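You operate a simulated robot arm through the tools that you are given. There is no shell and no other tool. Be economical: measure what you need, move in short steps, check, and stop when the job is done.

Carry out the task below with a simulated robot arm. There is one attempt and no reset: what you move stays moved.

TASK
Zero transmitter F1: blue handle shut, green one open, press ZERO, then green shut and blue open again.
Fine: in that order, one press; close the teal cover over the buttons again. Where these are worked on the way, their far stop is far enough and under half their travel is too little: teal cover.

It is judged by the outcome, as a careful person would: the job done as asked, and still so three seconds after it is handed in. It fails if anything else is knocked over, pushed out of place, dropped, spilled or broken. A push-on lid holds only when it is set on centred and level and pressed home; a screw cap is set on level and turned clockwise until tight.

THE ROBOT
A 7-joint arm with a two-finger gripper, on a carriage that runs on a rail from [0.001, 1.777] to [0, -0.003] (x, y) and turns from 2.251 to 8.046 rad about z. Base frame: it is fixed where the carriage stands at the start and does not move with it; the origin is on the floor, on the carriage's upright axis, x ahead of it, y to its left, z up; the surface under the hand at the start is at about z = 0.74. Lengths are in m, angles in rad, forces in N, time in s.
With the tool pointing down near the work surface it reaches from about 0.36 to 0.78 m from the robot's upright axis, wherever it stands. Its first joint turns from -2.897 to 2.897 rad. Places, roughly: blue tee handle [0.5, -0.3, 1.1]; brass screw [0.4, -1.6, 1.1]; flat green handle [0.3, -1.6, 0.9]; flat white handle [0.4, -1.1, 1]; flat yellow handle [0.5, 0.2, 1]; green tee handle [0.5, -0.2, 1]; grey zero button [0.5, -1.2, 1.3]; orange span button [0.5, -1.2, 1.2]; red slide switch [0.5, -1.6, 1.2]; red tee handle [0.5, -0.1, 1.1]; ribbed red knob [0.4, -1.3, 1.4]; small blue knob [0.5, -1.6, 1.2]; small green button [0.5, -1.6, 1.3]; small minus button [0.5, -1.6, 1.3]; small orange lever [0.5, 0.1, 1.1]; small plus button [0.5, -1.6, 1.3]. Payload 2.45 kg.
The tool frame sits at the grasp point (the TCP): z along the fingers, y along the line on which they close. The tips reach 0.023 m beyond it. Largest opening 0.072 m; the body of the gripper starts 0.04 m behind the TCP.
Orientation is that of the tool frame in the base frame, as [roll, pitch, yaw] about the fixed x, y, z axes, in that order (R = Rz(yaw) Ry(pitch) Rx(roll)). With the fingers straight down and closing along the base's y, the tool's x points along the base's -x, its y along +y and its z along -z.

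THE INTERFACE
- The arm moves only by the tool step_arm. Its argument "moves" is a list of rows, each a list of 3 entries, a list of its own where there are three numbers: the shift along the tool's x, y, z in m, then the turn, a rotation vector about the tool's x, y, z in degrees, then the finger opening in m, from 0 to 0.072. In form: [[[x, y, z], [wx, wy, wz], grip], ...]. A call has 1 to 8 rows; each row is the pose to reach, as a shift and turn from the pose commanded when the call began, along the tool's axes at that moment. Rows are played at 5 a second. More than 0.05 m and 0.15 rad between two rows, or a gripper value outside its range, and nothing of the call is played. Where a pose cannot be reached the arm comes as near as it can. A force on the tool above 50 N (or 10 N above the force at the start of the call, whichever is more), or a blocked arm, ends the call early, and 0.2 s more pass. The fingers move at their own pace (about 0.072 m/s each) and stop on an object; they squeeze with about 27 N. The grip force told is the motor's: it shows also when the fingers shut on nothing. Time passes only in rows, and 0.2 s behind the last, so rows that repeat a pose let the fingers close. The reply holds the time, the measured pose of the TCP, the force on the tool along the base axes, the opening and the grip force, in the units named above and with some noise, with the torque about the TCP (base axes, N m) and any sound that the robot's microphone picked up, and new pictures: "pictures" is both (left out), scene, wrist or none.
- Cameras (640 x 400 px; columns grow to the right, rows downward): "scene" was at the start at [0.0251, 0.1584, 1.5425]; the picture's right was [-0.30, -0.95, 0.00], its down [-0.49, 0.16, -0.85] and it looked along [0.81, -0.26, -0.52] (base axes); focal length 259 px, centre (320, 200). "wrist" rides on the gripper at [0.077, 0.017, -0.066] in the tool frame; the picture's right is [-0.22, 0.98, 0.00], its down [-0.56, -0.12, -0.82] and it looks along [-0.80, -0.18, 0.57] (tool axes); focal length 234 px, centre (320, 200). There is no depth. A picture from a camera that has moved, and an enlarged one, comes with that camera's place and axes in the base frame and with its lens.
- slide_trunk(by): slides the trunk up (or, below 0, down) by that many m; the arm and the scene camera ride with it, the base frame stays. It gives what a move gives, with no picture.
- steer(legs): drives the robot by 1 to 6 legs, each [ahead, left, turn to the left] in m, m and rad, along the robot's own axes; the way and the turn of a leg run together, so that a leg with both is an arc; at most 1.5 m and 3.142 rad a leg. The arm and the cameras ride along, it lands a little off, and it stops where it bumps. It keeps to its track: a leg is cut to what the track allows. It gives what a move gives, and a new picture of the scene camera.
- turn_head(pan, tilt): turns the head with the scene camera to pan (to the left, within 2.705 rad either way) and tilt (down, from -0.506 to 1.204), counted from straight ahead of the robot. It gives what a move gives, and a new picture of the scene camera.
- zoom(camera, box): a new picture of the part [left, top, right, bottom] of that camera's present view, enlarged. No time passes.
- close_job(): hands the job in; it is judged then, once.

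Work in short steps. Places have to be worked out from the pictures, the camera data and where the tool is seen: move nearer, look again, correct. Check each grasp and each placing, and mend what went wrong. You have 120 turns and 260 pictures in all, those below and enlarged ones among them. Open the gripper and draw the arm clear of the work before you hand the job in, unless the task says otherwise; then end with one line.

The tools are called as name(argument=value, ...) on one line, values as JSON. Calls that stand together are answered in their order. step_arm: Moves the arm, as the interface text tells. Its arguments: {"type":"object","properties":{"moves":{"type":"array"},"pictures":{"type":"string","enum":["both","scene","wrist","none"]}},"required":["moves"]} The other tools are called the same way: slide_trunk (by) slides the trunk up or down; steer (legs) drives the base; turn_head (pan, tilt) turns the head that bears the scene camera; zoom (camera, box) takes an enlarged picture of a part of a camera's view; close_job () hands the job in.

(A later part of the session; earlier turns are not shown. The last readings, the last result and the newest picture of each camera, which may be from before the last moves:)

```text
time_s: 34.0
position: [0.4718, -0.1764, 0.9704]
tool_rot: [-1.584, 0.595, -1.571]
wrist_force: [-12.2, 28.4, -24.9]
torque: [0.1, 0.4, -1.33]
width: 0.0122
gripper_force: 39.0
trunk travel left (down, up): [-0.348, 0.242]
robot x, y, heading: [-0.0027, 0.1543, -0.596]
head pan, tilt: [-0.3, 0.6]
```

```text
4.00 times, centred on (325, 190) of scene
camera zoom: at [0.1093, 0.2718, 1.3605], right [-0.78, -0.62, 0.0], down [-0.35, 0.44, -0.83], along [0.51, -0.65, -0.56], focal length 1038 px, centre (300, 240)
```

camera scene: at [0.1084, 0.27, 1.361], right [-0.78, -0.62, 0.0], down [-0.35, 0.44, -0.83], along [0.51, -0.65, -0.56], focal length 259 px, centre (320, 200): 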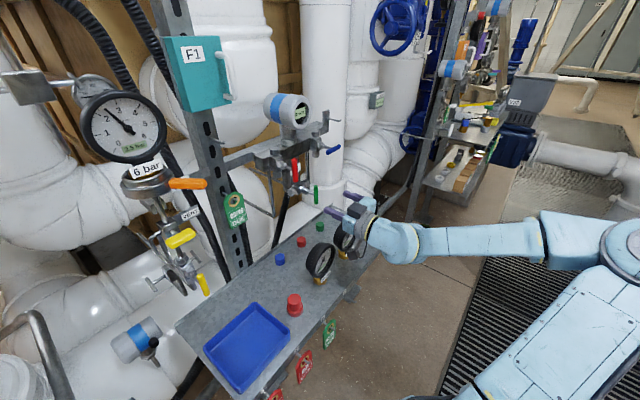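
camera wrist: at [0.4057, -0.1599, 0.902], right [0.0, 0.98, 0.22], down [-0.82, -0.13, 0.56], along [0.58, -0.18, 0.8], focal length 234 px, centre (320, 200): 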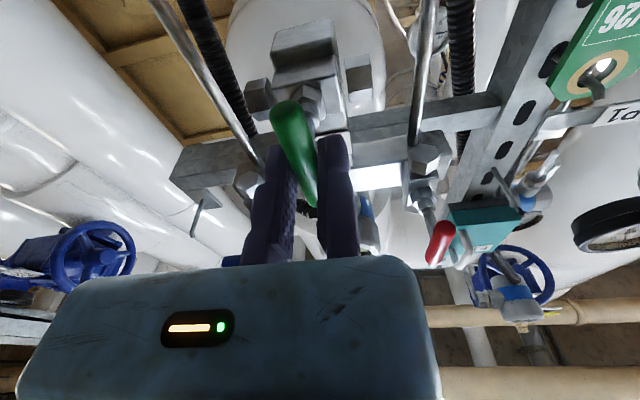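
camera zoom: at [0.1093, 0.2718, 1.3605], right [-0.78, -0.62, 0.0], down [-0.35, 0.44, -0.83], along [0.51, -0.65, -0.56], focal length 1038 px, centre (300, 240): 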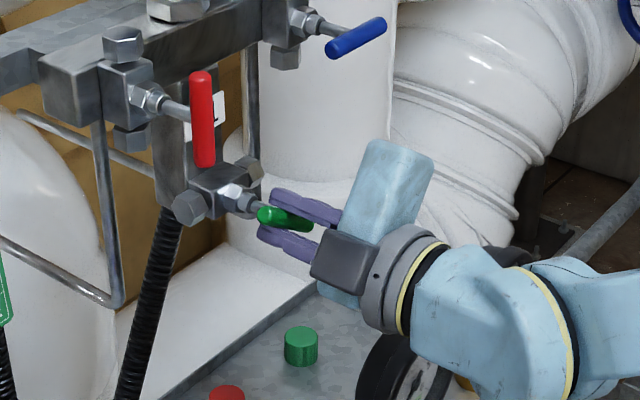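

56° done; side force along +tool y, so I ease that way by 4 mm and finish the quarter turn plus a small stop check.

step_arm(moves=[[[0, 0.003, 0], [0, 0, 0], 0.0], [[0.0008, 0.004, 0], [0, 0, -8], 0.0], [[0.0017, 0.0038, 0], [0, 0, -16], 0.0], [[0.0024, 0.0035, 0], [0, 0, -24], 0.0], [[0.0032, 0.0031, 0], [0, 0, -32], 0.0], [[0.0039, 0.0026, 0], [0, 0, -38], 0.0], [[0.0042, 0.0024, 0], [0, 0, -44], 0.0]], pictures="none")

zoom(camera="scene", box=[250, 140, 400, 240])

zoom(camera="wrist", box=[0, 0, 640, 400])

```text
time_s: 35.6
position: [0.4734, -0.1822, 0.9683]
tool_rot: [-1.579, -0.171, -1.57]
wrist_force: [-14.9, 13.5, -20.0]
torque: [0.92, -0.62, -0.09]
width: 0.0145
gripper_force: 41.4
trunk travel left (down, up): [-0.348, 0.242]
robot x, y, heading: [-0.0002, 0.1503, -0.6]
head pan, tilt: [-0.3, 0.6]
```

```text
4.00 times, centred on (325, 190) of scene
camera zoom: at [0.1088, 0.2703, 1.3608], right [-0.78, -0.62, 0.0], down [-0.35, 0.44, -0.83], along [0.51, -0.65, -0.56], focal length 1038 px, centre (300, 240)
```

zoom: 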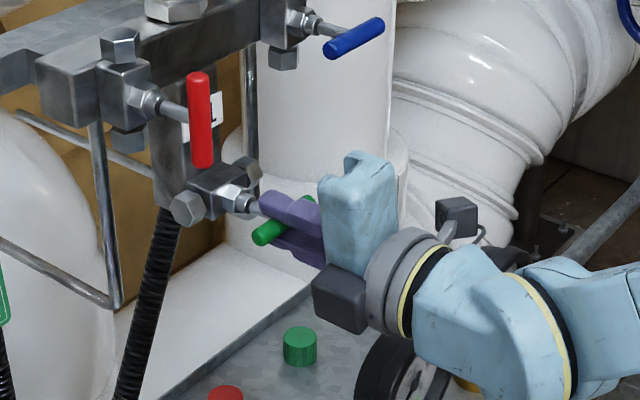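

```text
1.00 times, centred on (320, 200) of wrist (not enlarged: the box is as wide or as high as the picture)
camera zoom: at [0.4066, -0.2615, 0.9653], right [-0.01, 0.05, -1.0], down [-0.82, 0.57, 0.03], along [0.57, 0.82, 0.03], focal length 234 px, centre (320, 200)
```

zoom: 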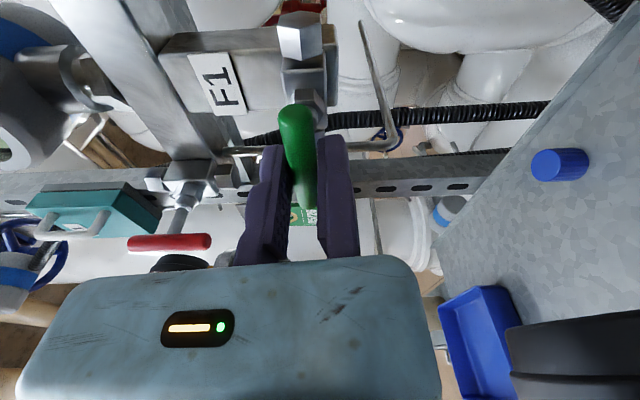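

Green is at its open stop. I turn back 10°, open and retreat, then look.

step_arm(moves=[[[0, 0, 0], [0, 0, 6], 0.0], [[0, 0, 0], [0, 0, 9.5], 0.02], [[0, 0.004, 0], [0, 0, 9.5], 0.04], [[0, 0.004, 0], [0, 0, 9.5], 0.04], [[0, 0.004, -0.03], [0, 0, 9.5], 0.04], [[0, 0.004, -0.07], [0, 0, 9.5], 0.04], [[0, 0.004, -0.11], [0, 0, 9.5], 0.04]], pictures="scene")

zoom(camera="scene", box=[250, 80, 400, 220])

```text
time_s: 37.2
position: [0.3634, -0.1832, 0.9641]
tool_rot: [-1.577, -0.01, -1.568]
wrist_force: [0.8, 0.2, 0.4]
torque: [0.0, 0.01, 0.01]
width: 0.0399
gripper_force: 0.0
trunk travel left (down, up): [-0.348, 0.242]
robot x, y, heading: [-0.0007, 0.1503, -0.599]
head pan, tilt: [-0.3, 0.6]
camera scene: at [0.11, 0.2699, 1.3609], right [-0.78, -0.62, 0.0], down [-0.35, 0.44, -0.82], along [0.51, -0.65, -0.57], focal length 259 px, centre (320, 200)
```

scene: 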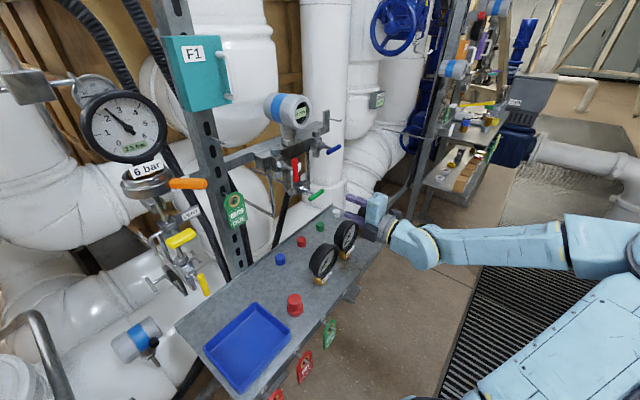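

```text
2.86 times, centred on (325, 150) of scene
camera zoom: at [0.11, 0.2699, 1.3609], right [-0.78, -0.62, 0.0], down [-0.35, 0.44, -0.82], along [0.51, -0.65, -0.57], focal length 741 px, centre (306, 343)
```

zoom: 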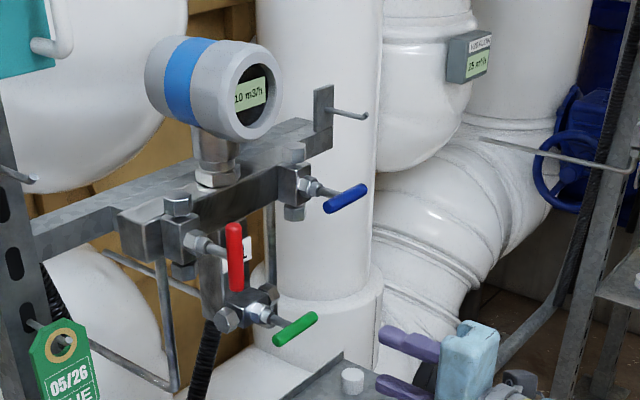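

The display fell to 10 m3/h: both valves acted. Now the teal cover; I zoom on it.

zoom(camera="scene", box=[150, 20, 250, 120])

turn_head(pan=0.45, tilt=0.3)

```text
4.00 times, centred on (200, 70) of scene
camera zoom: at [0.11, 0.2699, 1.3609], right [-0.78, -0.62, 0.0], down [-0.35, 0.44, -0.82], along [0.51, -0.65, -0.57], focal length 1038 px, centre (800, 720)
```

zoom: 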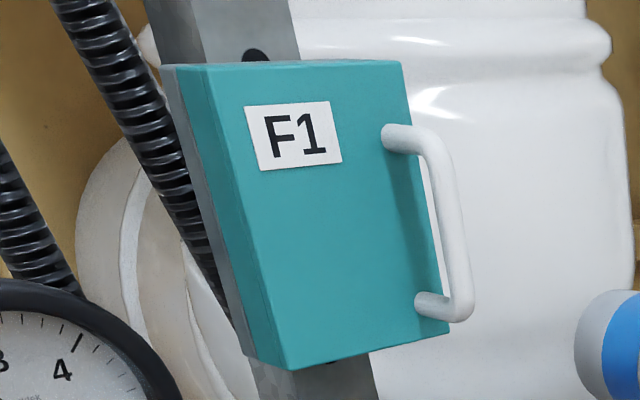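

```text
time_s: 38.3
position: [0.363, -0.1825, 0.9644]
tool_rot: [-1.575, -0.009, -1.57]
wrist_force: [-0.5, 0.2, 0.3]
torque: [0.0, -0.02, -0.01]
width: 0.0403
gripper_force: 0.1
trunk travel left (down, up): [-0.348, 0.242]
robot x, y, heading: [0.0, 0.1505, -0.6]
head pan, tilt: [0.45, 0.3]
camera scene: at [0.1465, 0.3252, 1.3884], right [-0.15, -0.99, 0.0], down [-0.29, 0.04, -0.96], along [0.94, -0.14, -0.3], focal length 259 px, centre (320, 200)
```

scene: 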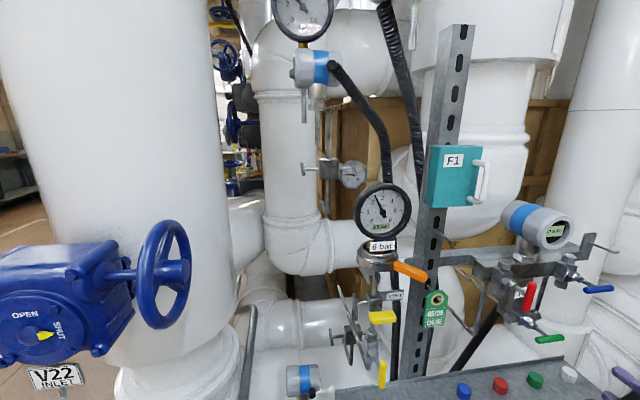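

Handle bar about (0.548,-0.028,1.280), upright, hinge on the left. I raise the trunk and turn the tool back upright on the way there.

slide_trunk(by=0.22)

step_arm(moves=[[[0, 0, -0.02], [0, 0, 8], 0.05], [[0, 0, -0.03], [0, 0, 16], 0.06], [[0, 0, -0.03], [0, 0, 24], 0.06], [[0, 0, -0.03], [0, 0, 32], 0.06], [[0, 0, -0.03], [0, 0, 40], 0.06], [[0, 0, -0.03], [0, 0, 48], 0.06], [[0, 0, -0.03], [0, 0, 56], 0.06], [[0, 0, -0.03], [0, 0, 64], 0.06]], pictures="none")

step_arm(moves=[[[0, 0, 0], [0, 0, 8], 0.06], [[0, 0, 0], [0, 0, 16], 0.06], [[0, 0, 0], [0, 0, 25.5], 0.06]], pictures="scene")

```text
time_s: 40.6
position: [0.364, -0.1828, 1.1856]
tool_rot: [-1.579, -0.008, -1.569]
wrist_force: [-0.4, -0.1, 0.5]
torque: [0.02, -0.02, -0.02]
width: 0.0401
gripper_force: 0.1
trunk travel left (down, up): [-0.568, 0.022]
robot x, y, heading: [0.0027, 0.1532, -0.601]
head pan, tilt: [0.45, 0.3]
```

```text
time_s: 42.4
position: [0.3347, -0.1828, 1.1847]
tool_rot: [-1.587, 1.11, -1.581]
wrist_force: [-1.1, 0.2, 0.4]
torque: [0.0, -0.03, 0.0]
width: 0.06
gripper_force: 0.1
trunk travel left (down, up): [-0.568, 0.022]
robot x, y, heading: [0.0027, 0.1535, -0.599]
head pan, tilt: [0.45, 0.3]
```

```text
refused: row 3 steps farther than a row can; nothing moved
```

Row 3 was too big; I redo the turn together with the move in front of the cover's handle.

step_arm(moves=[[[-0.024, 0.018, 0], [0, 0, 7], 0.06], [[-0.048, 0.036, 0], [0, 0, 14], 0.06], [[-0.072, 0.054, 0], [0, 0, 21], 0.06], [[-0.096, 0.072, 0], [0, 0, 26.4], 0.06], [[-0.12, 0.09, 0.02], [0, 0, 26.4], 0.06], [[-0.144, 0.108, 0.045], [0, 0, 26.4], 0.06], [[-0.167, 0.1235, 0.07], [0, 0, 26.4], 0.06], [[-0.167, 0.1235, 0.095], [0, 0, 26.4], 0.06]], pictures="both")

```text
time_s: 44.2
position: [0.4269, 0.0022, 1.2773]
tool_rot: [-2.96, 1.564, -2.962]
wrist_force: [-0.9, 0.4, -0.3]
torque: [-0.04, 0.01, -0.04]
width: 0.0602
gripper_force: 0.1
out of reach, approached as far as the arm can: row 3, 4, 5, 6, 7
trunk travel left (down, up): [-0.568, 0.022]
robot x, y, heading: [-0.0046, 0.1481, -0.606]
head pan, tilt: [0.45, 0.3]
camera scene: at [0.1463, 0.3256, 1.6084], right [-0.15, -0.99, 0.0], down [-0.29, 0.04, -0.96], along [0.94, -0.14, -0.3], focal length 259 px, centre (320, 200)
camera wrist: at [0.3608, 0.019, 1.2024], right [0.0, 0.98, 0.22], down [-0.82, -0.13, 0.57], along [0.58, -0.18, 0.8], focal length 234 px, centre (320, 200)
```

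scene: 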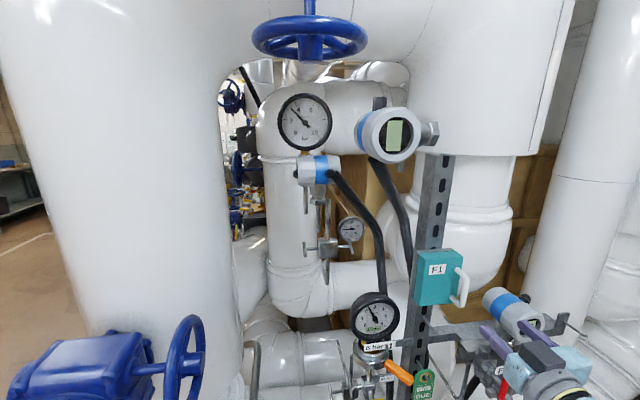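
wrist: 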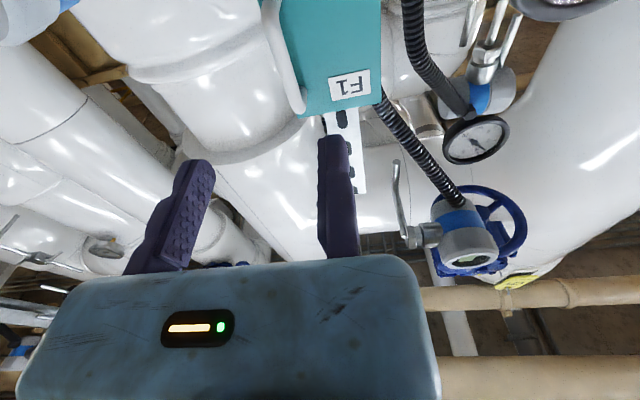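

The handle lies between the fingers' lines. I go in to x≈0.54.

step_arm(moves=[[[0, 0, 0.03], [0, 0, 0], 0.06], [[0, 0, 0.06], [0, 0, 0], 0.06], [[0, 0, 0.09], [0, 0, 0], 0.06], [[0, 0, 0.112], [0, 0, 0], 0.06]], pictures="both")

```text
time_s: 45.2
position: [0.5409, 0.0035, 1.278]
tool_rot: [-2.886, 1.565, -2.882]
wrist_force: [-0.9, 0.2, -0.7]
torque: [-0.01, -0.03, 0.02]
width: 0.0597
gripper_force: 0.0
trunk travel left (down, up): [-0.568, 0.022]
robot x, y, heading: [0.0007, 0.1502, -0.603]
head pan, tilt: [0.45, 0.3]
camera scene: at [0.1465, 0.3252, 1.6084], right [-0.15, -0.99, 0.0], down [-0.29, 0.04, -0.96], along [0.94, -0.14, -0.3], focal length 259 px, centre (320, 200)
camera wrist: at [0.4736, 0.0197, 1.2014], right [0.0, 0.98, 0.22], down [-0.82, -0.13, 0.57], along [0.58, -0.18, 0.8], focal length 234 px, centre (320, 200)
```

scene: 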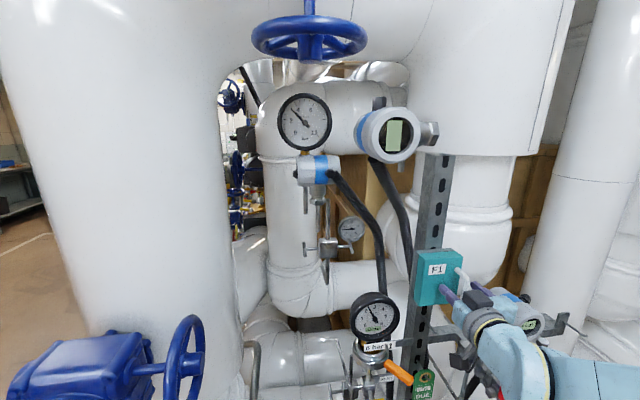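
wrist: 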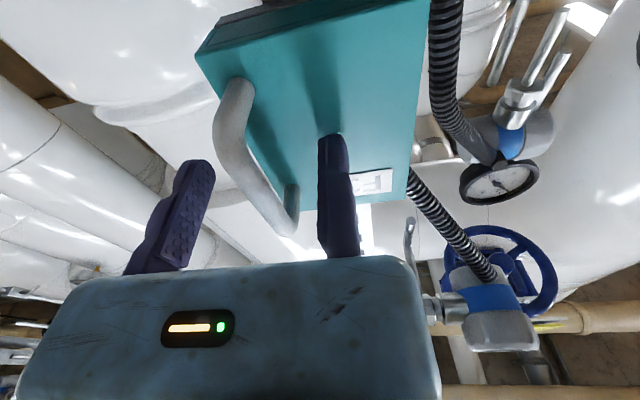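

Handle between fingers; I bring the fixed finger to it and close.

step_arm(moves=[[[0, -0.012, 0], [0, 0, 0], 0.05], [[0, -0.022, 0], [0, 0, 0], 0.03], [[0, -0.022, 0], [0, 0, 0], 0.0], [[0, -0.022, 0], [0, 0, 0], 0.0], [[0, -0.022, 0], [0, 0, 0], 0.0]], pictures="wrist")

```text
time_s: 46.4
position: [0.5406, -0.0169, 1.2782]
tool_rot: [-2.905, 1.564, -2.902]
wrist_force: [0.3, 5.4, -0.5]
torque: [0.05, 0.0, 0.04]
width: 0.0102
gripper_force: 37.8
trunk travel left (down, up): [-0.568, 0.022]
robot x, y, heading: [-0.0008, 0.1551, -0.599]
head pan, tilt: [0.45, 0.3]
camera wrist: at [0.4733, -0.0011, 1.2018], right [0.0, 0.98, 0.22], down [-0.81, -0.13, 0.57], along [0.58, -0.18, 0.8], focal length 234 px, centre (320, 200)
```

wrist: 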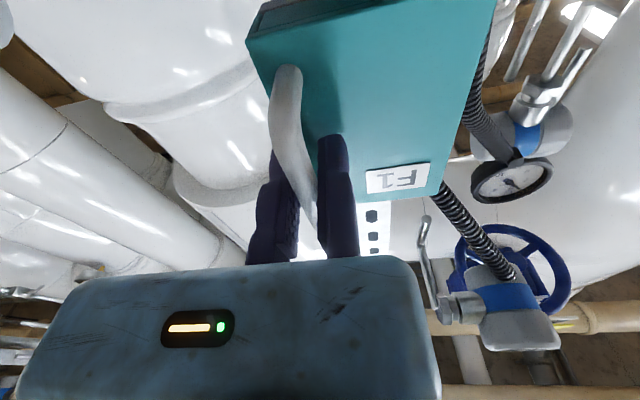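

Gripped at 10 mm. I pull gently along the arc of a left-hand hinge, turning with it.

step_arm(moves=[[[0, 0.0032, -0.0045], [4, 0, 0], 0.0], [[0, 0.0068, -0.0089], [8, 0, 0], 0.0], [[0, 0.0107, -0.013], [12, 0, 0], 0.0], [[0, 0.0147, -0.0168], [16, 0, 0], 0.0]], pictures="both")

```text
time_s: 47.4
position: [0.524, -0.0021, 1.2781]
tool_rot: [-2.359, 1.563, -2.635]
wrist_force: [9.7, 9.9, 3.8]
torque: [0.25, 0.55, 0.09]
width: 0.0102
gripper_force: 37.6
trunk travel left (down, up): [-0.568, 0.022]
robot x, y, heading: [-0.0024, 0.149, -0.604]
head pan, tilt: [0.45, 0.3]
camera scene: at [0.1476, 0.3265, 1.6083], right [-0.15, -0.99, 0.0], down [-0.29, 0.04, -0.96], along [0.94, -0.14, -0.3], focal length 259 px, centre (320, 200)
camera wrist: at [0.4652, 0.0311, 1.2016], right [0.27, 0.94, 0.21], down [-0.82, 0.11, 0.56], along [0.51, -0.33, 0.8], focal length 234 px, centre (320, 200)
```

scene: 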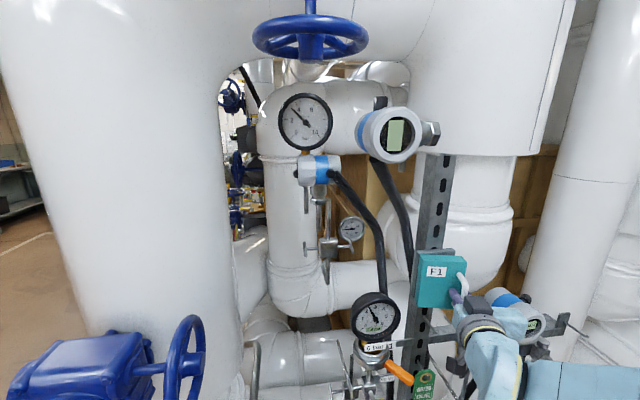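
wrist: 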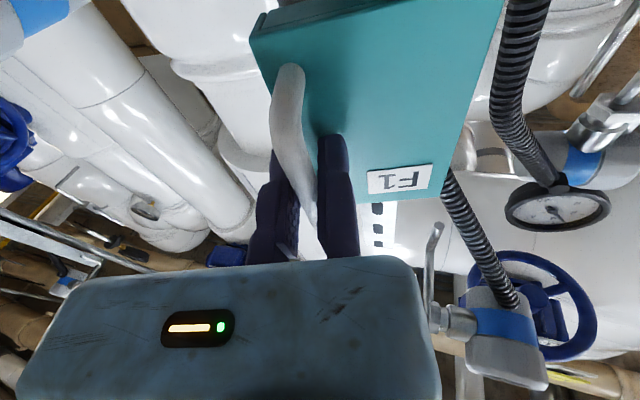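

The cover is swinging open with the hand. I continue along the same arc.

step_arm(moves=[[[0, 0.0068, -0.0089], [8, 0, 0], 0.0], [[0, 0.0147, -0.0168], [16, 0, 0], 0.0], [[0, 0.0237, -0.0235], [24, 0, 0], 0.0], [[0, 0.0335, -0.0288], [32, 0, 0], 0.0]], pictures="both")

```text
time_s: 48.4
position: [0.5067, 0.0363, 1.2771]
tool_rot: [-1.837, 1.562, -2.673]
wrist_force: [13.9, 4.1, 2.0]
torque: [-0.46, -0.6, 0.04]
width: 0.0099
gripper_force: 37.7
trunk travel left (down, up): [-0.568, 0.022]
robot x, y, heading: [0.0013, 0.1486, -0.6]
head pan, tilt: [0.45, 0.3]
camera scene: at [0.1486, 0.3258, 1.6081], right [-0.15, -0.99, 0.0], down [-0.29, 0.04, -0.95], along [0.94, -0.14, -0.3], focal length 259 px, centre (320, 200)
camera wrist: at [0.4743, 0.095, 1.201], right [0.73, 0.65, 0.21], down [-0.64, 0.53, 0.56], along [0.26, -0.54, 0.8], focal length 234 px, centre (320, 200)
```

scene: 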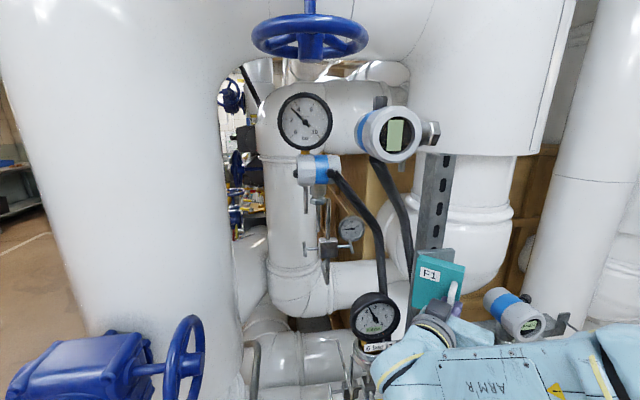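
wrist: 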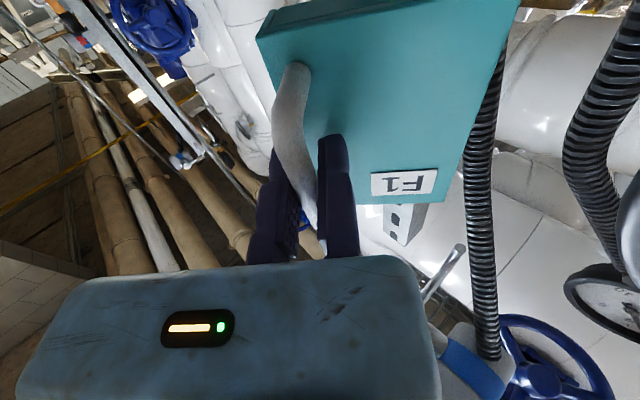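

The cover is about 48° open; the pressure gauge on the left (about (0.517,0.169,1.25)) prevents turning the hand further. I release the handle and retreat, then push the cover farther from inside.

step_arm(moves=[[[0, 0, 0], [0, 0, 0], 0.02], [[0, 0.003, 0], [0, 0, 0], 0.035], [[0, 0.003, 0], [0, 0, 0], 0.035], [[0, 0.003, -0.03], [0, 0, 0], 0.035], [[0, 0.003, -0.06], [0, 0, 0], 0.035]], pictures="scene")

```text
time_s: 49.6
position: [0.4697, 0.0819, 1.2786]
tool_rot: [-2.167, 1.564, -3.003]
wrist_force: [-0.5, 0.6, -0.7]
torque: [0.03, 0.0, 0.02]
width: 0.0348
gripper_force: 0.0
trunk travel left (down, up): [-0.568, 0.022]
robot x, y, heading: [-0.0005, 0.1539, -0.6]
head pan, tilt: [0.45, 0.3]
camera scene: at [0.1464, 0.3255, 1.6084], right [-0.15, -0.99, 0.0], down [-0.29, 0.04, -0.96], along [0.94, -0.14, -0.3], focal length 259 px, centre (320, 200)
```

scene: 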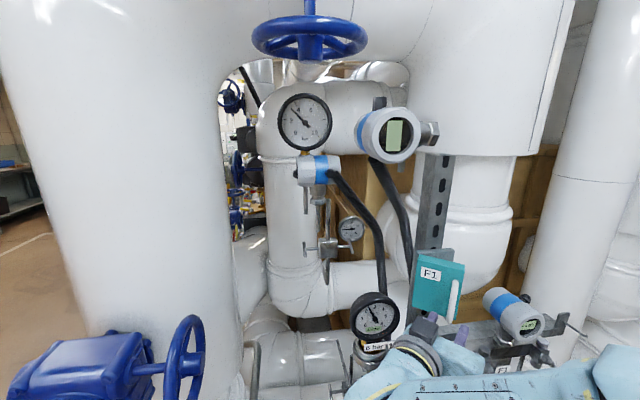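

The cover stays put. I back off, straighten the tool and go to the right side of the box.

step_arm(moves=[[[0, -0.03, -0.027], [0, 0, 0], 0.02], [[0, -0.0594, -0.0536], [0, 0, 0], 0.0], [[0, -0.0764, -0.0348], [-8, 0, 0], 0.0], [[0, -0.0933, -0.016], [-16, 0, 0], 0.0], [[0, -0.1103, 0.0027], [-24, 0, 0], 0.0], [[0, -0.1272, 0.0215], [-32, 0, 0], 0.0], [[0, -0.1442, 0.0402], [-40, 0, 0], 0.0], [[0, -0.1611, 0.059], [-48, 0, 0], 0.0]], pictures="both")

```text
time_s: 51.4
position: [0.3863, -0.0696, 1.2759]
tool_rot: [2.936, 1.566, 2.946]
wrist_force: [-2.5, -3.8, 0.0]
torque: [-0.03, 0.01, 0.14]
width: 0.0
gripper_force: 27.1
out of reach, approached as far as the arm can: row 3, 4, 5, 6, 7
trunk travel left (down, up): [-0.568, 0.022]
robot x, y, heading: [0.0027, 0.1517, -0.598]
head pan, tilt: [0.45, 0.3]
camera scene: at [0.1451, 0.3243, 1.6086], right [-0.15, -0.99, 0.0], down [-0.29, 0.04, -0.96], along [0.94, -0.14, -0.29], focal length 259 px, centre (320, 200)
camera wrist: at [0.319, -0.0529, 1.201], right [-0.01, 0.98, 0.22], down [-0.81, -0.13, 0.56], along [0.58, -0.17, 0.8], focal length 234 px, centre (320, 200)
```

scene: 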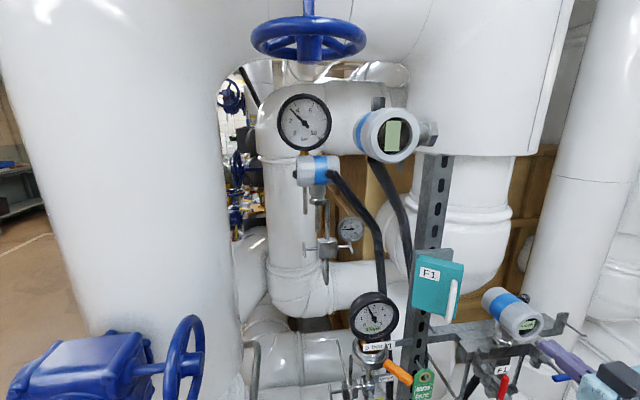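
wrist: 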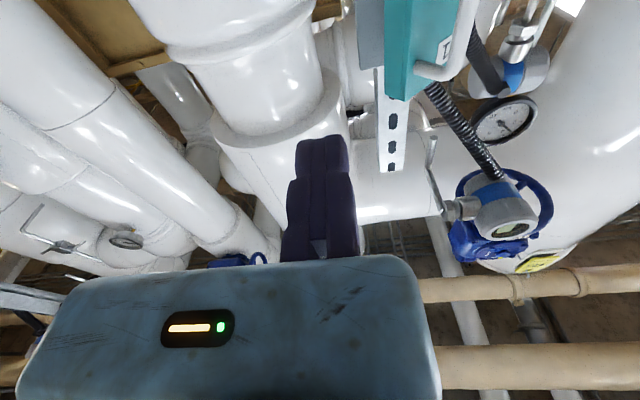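

I go forward at y=-0.07, past the cover's free edge, then push the cover to +y from inside.

step_arm(moves=[[[0, 0, 0.045], [0, 0, 0], 0.0], [[0, 0, 0.09], [0, 0, 0], 0.0], [[0, 0, 0.135], [0, 0, 0], 0.0], [[0, 0, 0.145], [0, 0, 0], 0.0], [[0, 0.02, 0.145], [0, 0, 0], 0.0], [[0, 0.04, 0.145], [0, 0, 0], 0.0]], pictures="both")

```text
time_s: 52.8
position: [0.5332, -0.0297, 1.278]
tool_rot: [-3.077, 1.564, -3.075]
wrist_force: [1.0, 0.5, 0.8]
torque: [-0.05, -0.03, 0.03]
width: 0.0001
gripper_force: 26.9
trunk travel left (down, up): [-0.568, 0.022]
robot x, y, heading: [0.0025, 0.1527, -0.602]
head pan, tilt: [0.45, 0.3]
camera scene: at [0.1464, 0.3252, 1.6084], right [-0.15, -0.99, 0.0], down [-0.29, 0.04, -0.96], along [0.94, -0.14, -0.3], focal length 259 px, centre (320, 200)
camera wrist: at [0.4664, -0.0138, 1.2027], right [0.0, 0.98, 0.22], down [-0.82, -0.13, 0.57], along [0.58, -0.18, 0.8], focal length 234 px, centre (320, 200)
```

scene: 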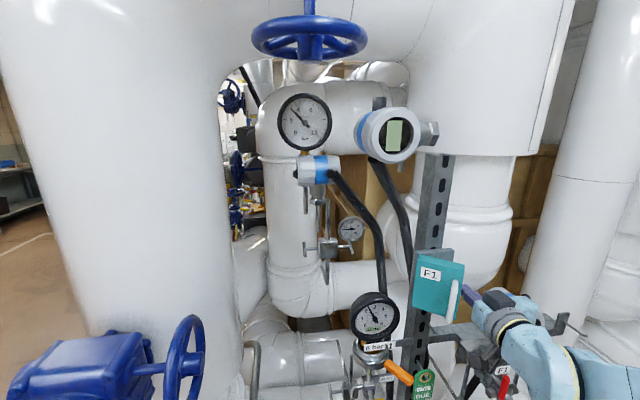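
wrist: 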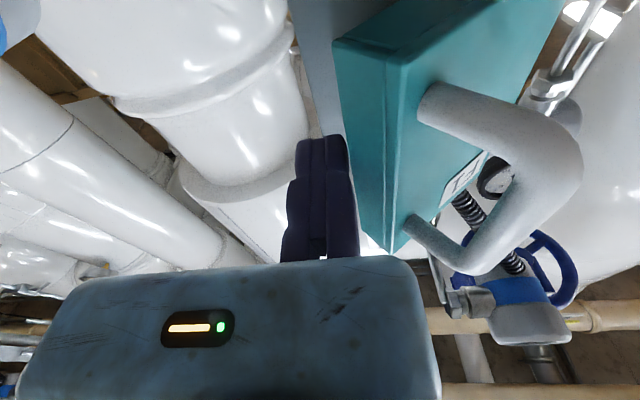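

Fingers are just beside the cover's inner edge. I push +y.

step_arm(moves=[[[0, 0.015, 0], [0, 0, 0], 0.0], [[0, 0.03, 0], [0, 0, 0], 0.0], [[0, 0.045, -0.005], [0, 0, 0], 0.0], [[0, 0.06, -0.01], [0, 0, 0], 0.0]], pictures="both")

```text
time_s: 53.5
position: [0.5277, -0.0163, 1.2792]
tool_rot: [2.407, 1.562, 2.381]
wrist_force: [-17.7, -14.0, 8.2]
torque: [0.12, 0.01, 0.24]
width: 0.0001
gripper_force: 27.4
trunk travel left (down, up): [-0.568, 0.022]
robot x, y, heading: [-0.0007, 0.1504, -0.602]
head pan, tilt: [0.45, 0.3]
stopped in row 3: the force on the tool passed its limit at 56 N (the readings are from after the stop); the commanded pose is now the measured one
camera scene: at [0.1437, 0.3214, 1.6093], right [-0.15, -0.99, 0.0], down [-0.29, 0.05, -0.96], along [0.94, -0.15, -0.29], focal length 259 px, centre (320, 200)
camera wrist: at [0.4614, 0.0024, 1.2025], right [0.02, 0.97, 0.22], down [-0.82, -0.11, 0.56], along [0.57, -0.2, 0.79], focal length 234 px, centre (320, 200)
```

scene: 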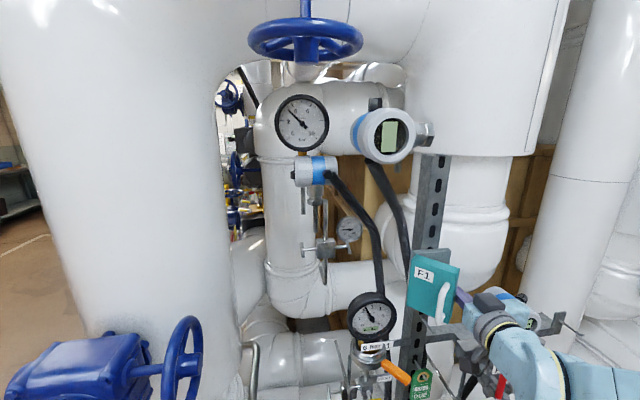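
wrist: 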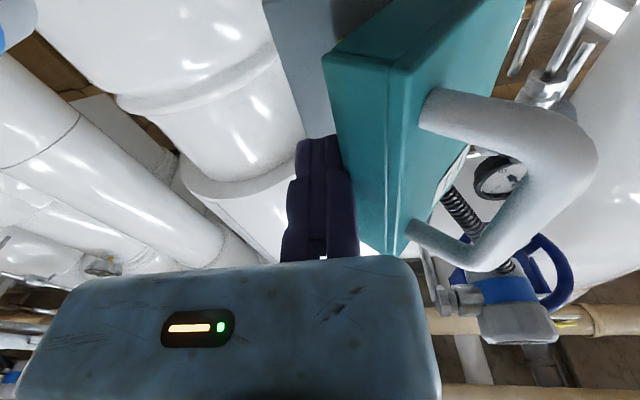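

I pushed on the cover's thick side wall, which does not turn it. I go deeper to get behind its inner rim.

step_arm(moves=[[[0, -0.012, 0], [0, 0, 0], 0.0], [[0, -0.012, 0.02], [0, 0, 0], 0.0], [[0, -0.012, 0.032], [0, 0, 0], 0.0], [[0, 0.0, 0.032], [0, 0, 0], 0.0], [[0, 0.01, 0.032], [0, 0, 0], 0.0]], pictures="wrist")

```text
time_s: 54.2
position: [0.5529, -0.038, 1.276]
tool_rot: [2.3, 1.558, 2.259]
wrist_force: [-7.8, -14.3, 3.8]
torque: [0.03, 0.03, 0.12]
width: 0.0
gripper_force: 26.9
trunk travel left (down, up): [-0.568, 0.022]
robot x, y, heading: [0.0006, 0.1465, -0.603]
head pan, tilt: [0.45, 0.3]
stopped in row 3: the force on the tool passed its limit at 53 N (the readings are from after the stop); the commanded pose is now the measured one
camera wrist: at [0.487, -0.0177, 1.201], right [0.04, 0.97, 0.23], down [-0.82, -0.1, 0.56], along [0.57, -0.21, 0.79], focal length 234 px, centre (320, 200)
```

wrist: 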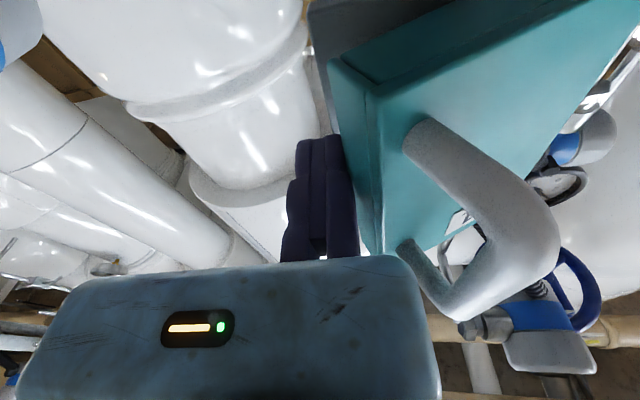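

That likely nudged the cover a bit closed. I back off and look at its present angle.

step_arm(moves=[[[0, -0.03, -0.01], [0, 0, 0], 0.0], [[0, -0.04, -0.05], [0, 0, 0], 0.02], [[0, -0.02, -0.09], [0, 0, 0], 0.05], [[0, 0.0, -0.11], [0, 0, 0], 0.06]], pictures="wrist")

zoom(camera="scene", box=[370, 220, 530, 340])

```text
time_s: 55.2
position: [0.4439, -0.029, 1.2777]
tool_rot: [2.584, 1.561, 2.55]
wrist_force: [0.3, 0.0, 0.1]
torque: [-0.03, 0.0, -0.02]
width: 0.0599
gripper_force: 0.0
trunk travel left (down, up): [-0.568, 0.022]
robot x, y, heading: [-0.002, 0.15, -0.608]
head pan, tilt: [0.45, 0.3]
camera wrist: at [0.3787, -0.0088, 1.2008], right [0.03, 0.97, 0.22], down [-0.82, -0.1, 0.57], along [0.57, -0.2, 0.79], focal length 234 px, centre (320, 200)
```

wrist: 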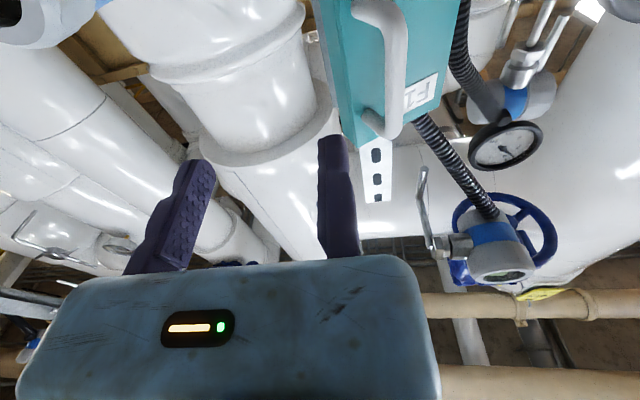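

```text
3.33 times, centred on (450, 280) of scene
camera zoom: at [0.1471, 0.3238, 1.6084], right [-0.15, -0.99, 0.0], down [-0.29, 0.05, -0.96], along [0.94, -0.15, -0.3], focal length 865 px, centre (-113, -67)
```

zoom: 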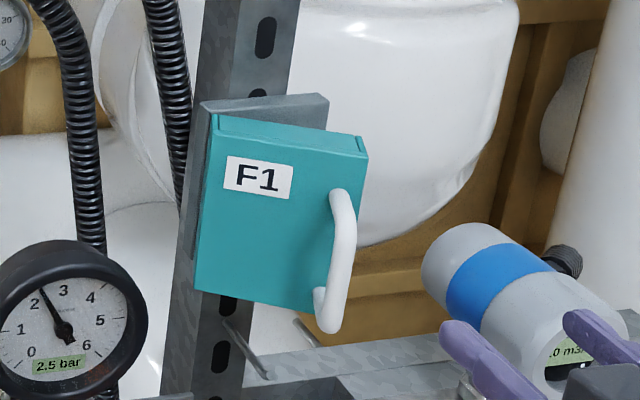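

The cover is about 24° open with the handle near (0.519,0.002). I regrasp the handle with the tool straight, so it can be swung further.

step_arm(moves=[[[0, 0.03, 0], [0, 0, 0], 0.06], [[0, 0.06, 0], [0, 0, 0], 0.06], [[0, 0.06, 0.03], [0, 0, 0], 0.06], [[0, 0.06, 0.063], [0, 0, 0], 0.06]], pictures="wrist")

```text
time_s: 56.2
position: [0.5096, 0.0296, 1.2766]
tool_rot: [2.616, 1.558, 2.582]
wrist_force: [0.0, -0.4, 0.5]
torque: [0.01, 0.0, 0.02]
width: 0.0597
gripper_force: 0.1
trunk travel left (down, up): [-0.568, 0.022]
robot x, y, heading: [0.0017, 0.1469, -0.61]
head pan, tilt: [0.45, 0.3]
camera wrist: at [0.4443, 0.0498, 1.2011], right [0.03, 0.97, 0.22], down [-0.82, -0.1, 0.57], along [0.58, -0.2, 0.79], focal length 234 px, centre (320, 200)
```

wrist: 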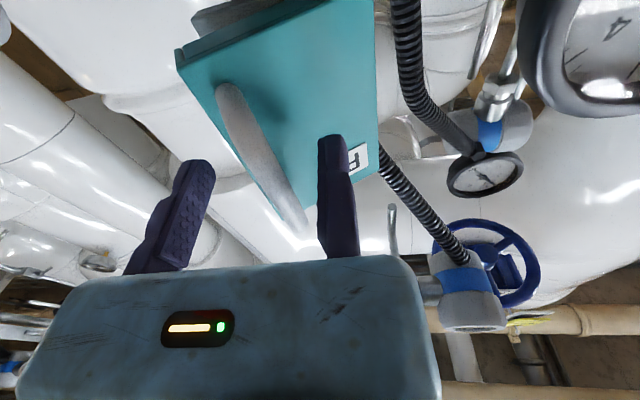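

Handle is between the fingers, nearer the fixed one. I close.

step_arm(moves=[[[0, -0.008, 0], [0, 0, 0], 0.04], [[0, -0.013, 0], [0, 0, 0], 0.02], [[0, -0.013, 0], [0, 0, 0], 0.0], [[0, -0.013, 0], [0, 0, 0], 0.0]], pictures="wrist")

```text
time_s: 57.2
position: [0.5092, 0.0164, 1.277]
tool_rot: [2.6, 1.56, 2.567]
wrist_force: [-7.7, -1.2, -3.0]
torque: [0.13, 0.03, 0.11]
width: 0.0101
gripper_force: 37.8
trunk travel left (down, up): [-0.568, 0.022]
robot x, y, heading: [0.0001, 0.1516, -0.605]
head pan, tilt: [0.45, 0.3]
camera wrist: at [0.4425, 0.0363, 1.201], right [0.03, 0.97, 0.22], down [-0.82, -0.1, 0.57], along [0.58, -0.2, 0.79], focal length 234 px, centre (320, 200)
```

wrist: 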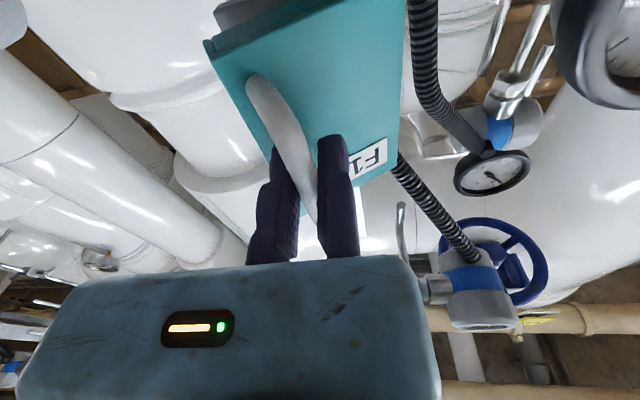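

Now I swing it further along the arc, turning the tool only half as much so the hand stays clear of the gauge.

step_arm(moves=[[[0, 0.012, -0.005], [4.5, 0, 0], 0.0], [[0, 0.0265, -0.008], [9.5, 0, 0], 0.0], [[0, 0.0412, -0.009], [14.5, 0, 0], 0.0], [[0, 0.0562, -0.0072], [19.5, 0, 0], 0.0]], pictures="both")

```text
time_s: 58.2
position: [0.5044, 0.0737, 1.2783]
tool_rot: [3.079, 1.558, 2.707]
wrist_force: [-6.2, 2.2, -16.0]
torque: [0.26, -0.35, 0.08]
width: 0.0104
gripper_force: 37.0
trunk travel left (down, up): [-0.568, 0.022]
robot x, y, heading: [0.0028, 0.1516, -0.607]
head pan, tilt: [0.45, 0.3]
camera scene: at [0.1474, 0.3239, 1.6082], right [-0.15, -0.99, 0.0], down [-0.29, 0.05, -0.96], along [0.94, -0.15, -0.3], focal length 259 px, centre (320, 200)
camera wrist: at [0.4484, 0.1143, 1.2012], right [0.36, 0.91, 0.22], down [-0.8, 0.18, 0.57], along [0.48, -0.38, 0.79], focal length 234 px, centre (320, 200)
```

scene: 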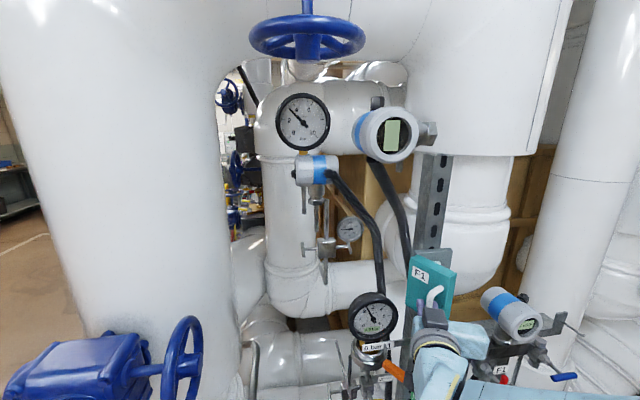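
wrist: 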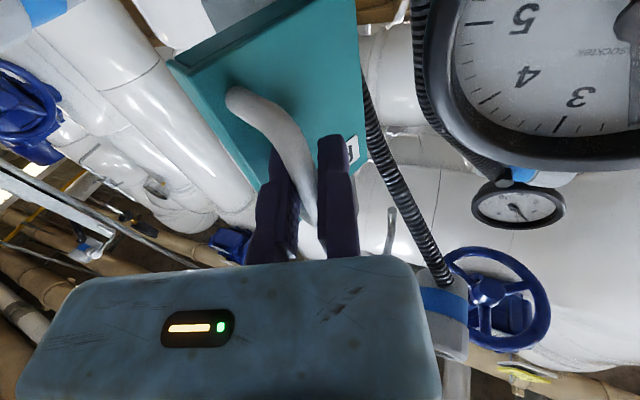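

About 70° open. One more small pull, then I release and retreat straight back (−x), away from the gauge.

step_arm(moves=[[[0, 0.0122, -0.0016], [0, 0, 0], 0.0], [[0, 0.0122, -0.0016], [0, 0, 0], 0.02], [[0, 0.0142, -0.0016], [0, 0, 0], 0.035], [[0, 0.0142, -0.0016], [0, 0, 0], 0.035], [[0, 0.0042, -0.028], [0, 0, 0], 0.035], [[0, -0.0068, -0.056], [0, 0, 0], 0.035], [[0, -0.0198, -0.09], [0, 0, 0], 0.03]], pictures="scene")

zoom(camera="scene", box=[370, 220, 530, 340])

```text
time_s: 59.8
position: [0.4247, 0.0895, 1.2895]
tool_rot: [2.978, 1.559, 2.604]
wrist_force: [0.2, 0.0, -0.4]
torque: [0.01, 0.02, -0.03]
width: 0.0302
gripper_force: 0.1
out of reach, approached as far as the arm can: row 7
trunk travel left (down, up): [-0.568, 0.022]
robot x, y, heading: [-0.0026, 0.1495, -0.608]
head pan, tilt: [0.45, 0.3]
camera scene: at [0.1478, 0.3235, 1.6084], right [-0.15, -0.99, 0.0], down [-0.29, 0.05, -0.96], along [0.94, -0.15, -0.3], focal length 259 px, centre (320, 200)
```

scene: 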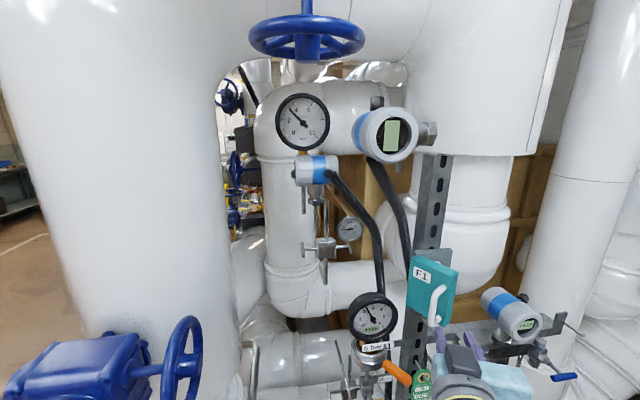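

```text
3.33 times, centred on (450, 280) of scene
camera zoom: at [0.1478, 0.3235, 1.6084], right [-0.15, -0.99, 0.0], down [-0.29, 0.05, -0.96], along [0.94, -0.15, -0.3], focal length 865 px, centre (-113, -67)
```

zoom: 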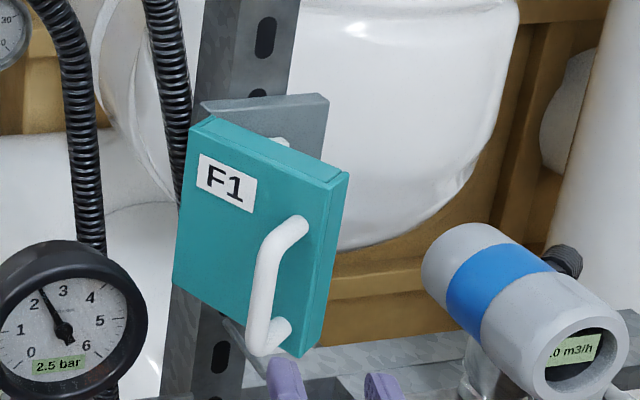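

The cover is roughly 70° open and a button is visible behind it. I straighten the tool and go to the right side to push the cover from inside.

step_arm(moves=[[[0.002, -0.03, 0.005], [-5, 0, 0], 0.0], [[0.004, -0.06, 0.014], [-10, 0, 0], 0.0], [[0.006, -0.09, 0.023], [-15, 0, 0], 0.0], [[0.009, -0.12, 0.033], [-20, 0, 0], 0.0], [[0.012, -0.154, 0.045], [-21.5, 0, 0], 0.0]], pictures="none")

step_arm(moves=[[[0, 0, 0.04], [0, 0, 0], 0.0], [[0, 0, 0.08], [0, 0, 0], 0.0], [[0, 0, 0.115], [0, 0, 0], 0.0], [[0, 0.02, 0.115], [0, 0, 0], 0.0], [[0, 0.04, 0.115], [0, 0, 0], 0.0]], pictures="both")

```text
time_s: 61.0
position: [0.4098, -0.0707, 1.2762]
tool_rot: [2.49, 1.558, 2.496]
wrist_force: [0.3, 1.2, 0.2]
torque: [0.02, -0.01, -0.02]
width: 0.0
gripper_force: 27.3
out of reach, approached as far as the arm can: row 1, 2, 3
trunk travel left (down, up): [-0.568, 0.022]
robot x, y, heading: [0.0032, 0.153, -0.606]
head pan, tilt: [0.45, 0.3]
```

```text
time_s: 62.2
position: [0.5247, -0.0296, 1.2744]
tool_rot: [2.589, 1.56, 2.587]
wrist_force: [0.0, 0.4, -0.1]
torque: [-0.02, 0.03, -0.01]
width: 0.0001
gripper_force: 27.2
trunk travel left (down, up): [-0.568, 0.022]
robot x, y, heading: [0.001, 0.1537, -0.6]
head pan, tilt: [0.45, 0.3]
camera scene: at [0.1472, 0.3236, 1.6084], right [-0.15, -0.99, 0.0], down [-0.29, 0.05, -0.96], along [0.94, -0.15, -0.3], focal length 259 px, centre (320, 200)
camera wrist: at [0.4576, -0.0122, 1.1982], right [0.0, 0.97, 0.22], down [-0.81, -0.13, 0.57], along [0.58, -0.18, 0.79], focal length 234 px, centre (320, 200)
```

scene: 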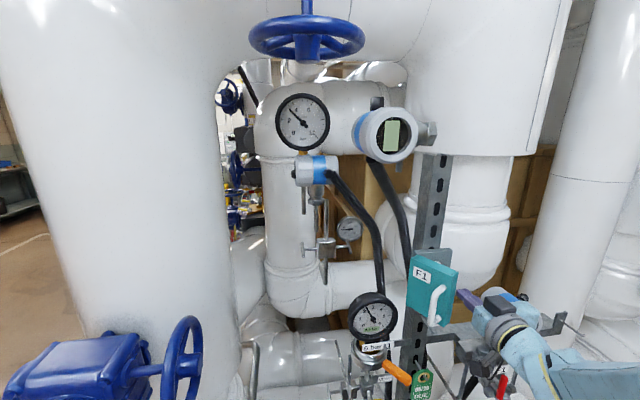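
wrist: 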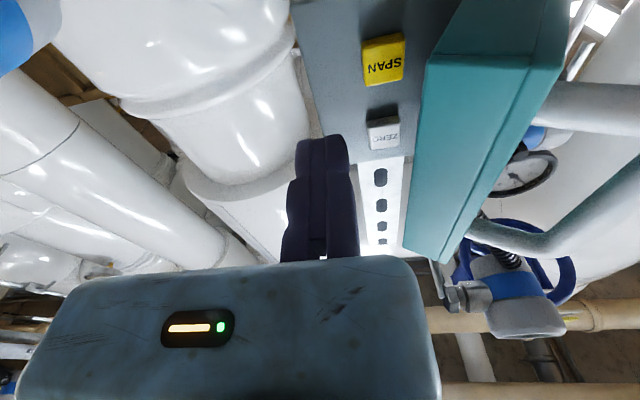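

SPAN (yellow) and ZERO (grey, above it) are visible. I push the cover further open from inside, keeping the tips off the buttons (tip x≈0.548).

step_arm(moves=[[[0, 0.02, 0], [0, 0, 0], 0.0], [[0, 0.035, 0], [0, 0, 0], 0.0], [[0, 0.05, 0], [0, 0, 0], 0.0]], pictures="both")

```text
time_s: 63.0
position: [0.5226, 0.0226, 1.2758]
tool_rot: [2.559, 1.56, 2.562]
wrist_force: [-1.0, -0.6, -0.5]
torque: [0.01, 0.01, -0.01]
width: 0.0001
gripper_force: 27.0
trunk travel left (down, up): [-0.568, 0.022]
robot x, y, heading: [-0.002, 0.1516, -0.605]
head pan, tilt: [0.45, 0.3]
camera scene: at [0.1474, 0.3235, 1.6084], right [-0.15, -0.99, 0.0], down [-0.29, 0.05, -0.96], along [0.94, -0.15, -0.3], focal length 259 px, centre (320, 200)
camera wrist: at [0.4563, 0.0389, 1.1988], right [0.0, 0.97, 0.22], down [-0.81, -0.13, 0.57], along [0.58, -0.18, 0.79], focal length 234 px, centre (320, 200)
```

scene: 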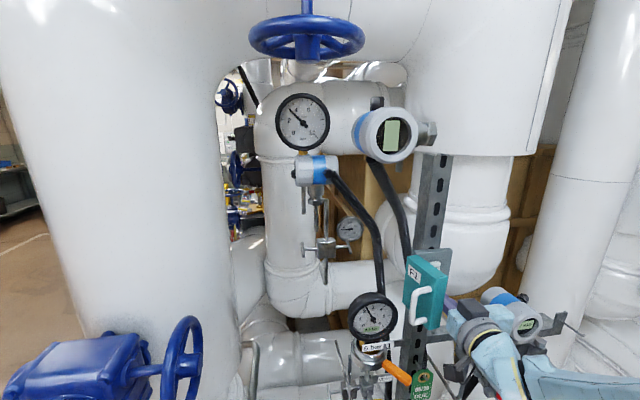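
wrist: 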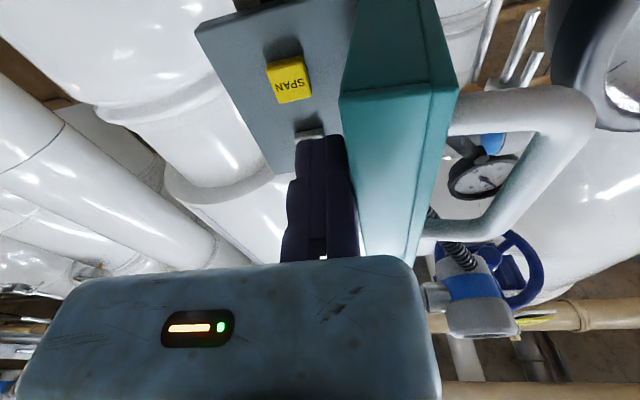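

The cover is about 90° open now. I push a bit more.

step_arm(moves=[[[0, 0.015, 0], [0, 0, 0], 0.0], [[0, 0.03, 0], [0, 0, 0], 0.0], [[0, 0.04, 0], [0, 0, 0], 0.0]], pictures="both")

```text
time_s: 63.8
position: [0.5221, 0.0598, 1.2762]
tool_rot: [2.576, 1.558, 2.578]
wrist_force: [0.1, -0.9, 0.5]
torque: [-0.01, -0.02, 0.01]
width: 0.0001
gripper_force: 27.1
trunk travel left (down, up): [-0.568, 0.022]
robot x, y, heading: [0.0029, 0.15, -0.609]
head pan, tilt: [0.45, 0.3]
camera scene: at [0.1474, 0.3236, 1.6084], right [-0.15, -0.99, 0.0], down [-0.29, 0.05, -0.96], along [0.94, -0.15, -0.3], focal length 259 px, centre (320, 200)
camera wrist: at [0.4561, 0.0775, 1.2], right [0.0, 0.97, 0.22], down [-0.81, -0.13, 0.57], along [0.58, -0.18, 0.79], focal length 234 px, centre (320, 200)
```

scene: 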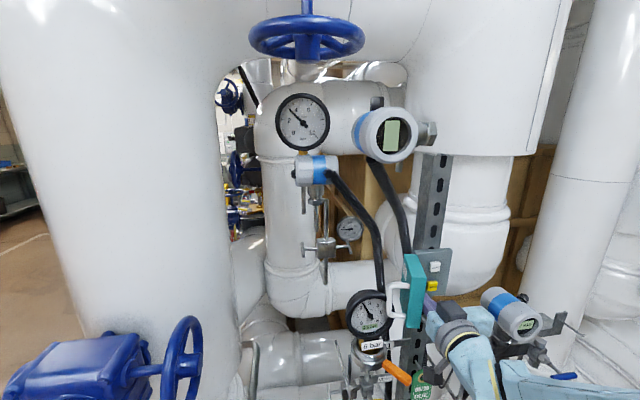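
wrist: 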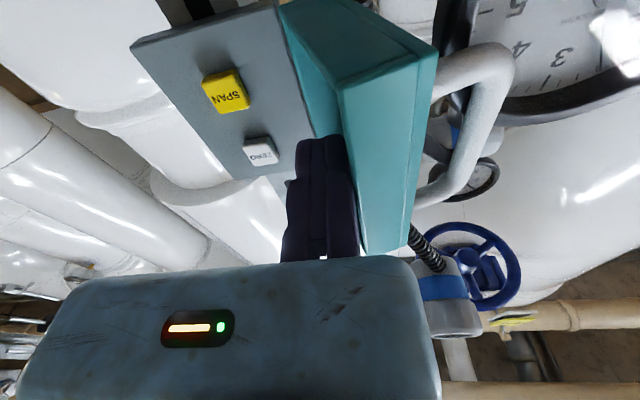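

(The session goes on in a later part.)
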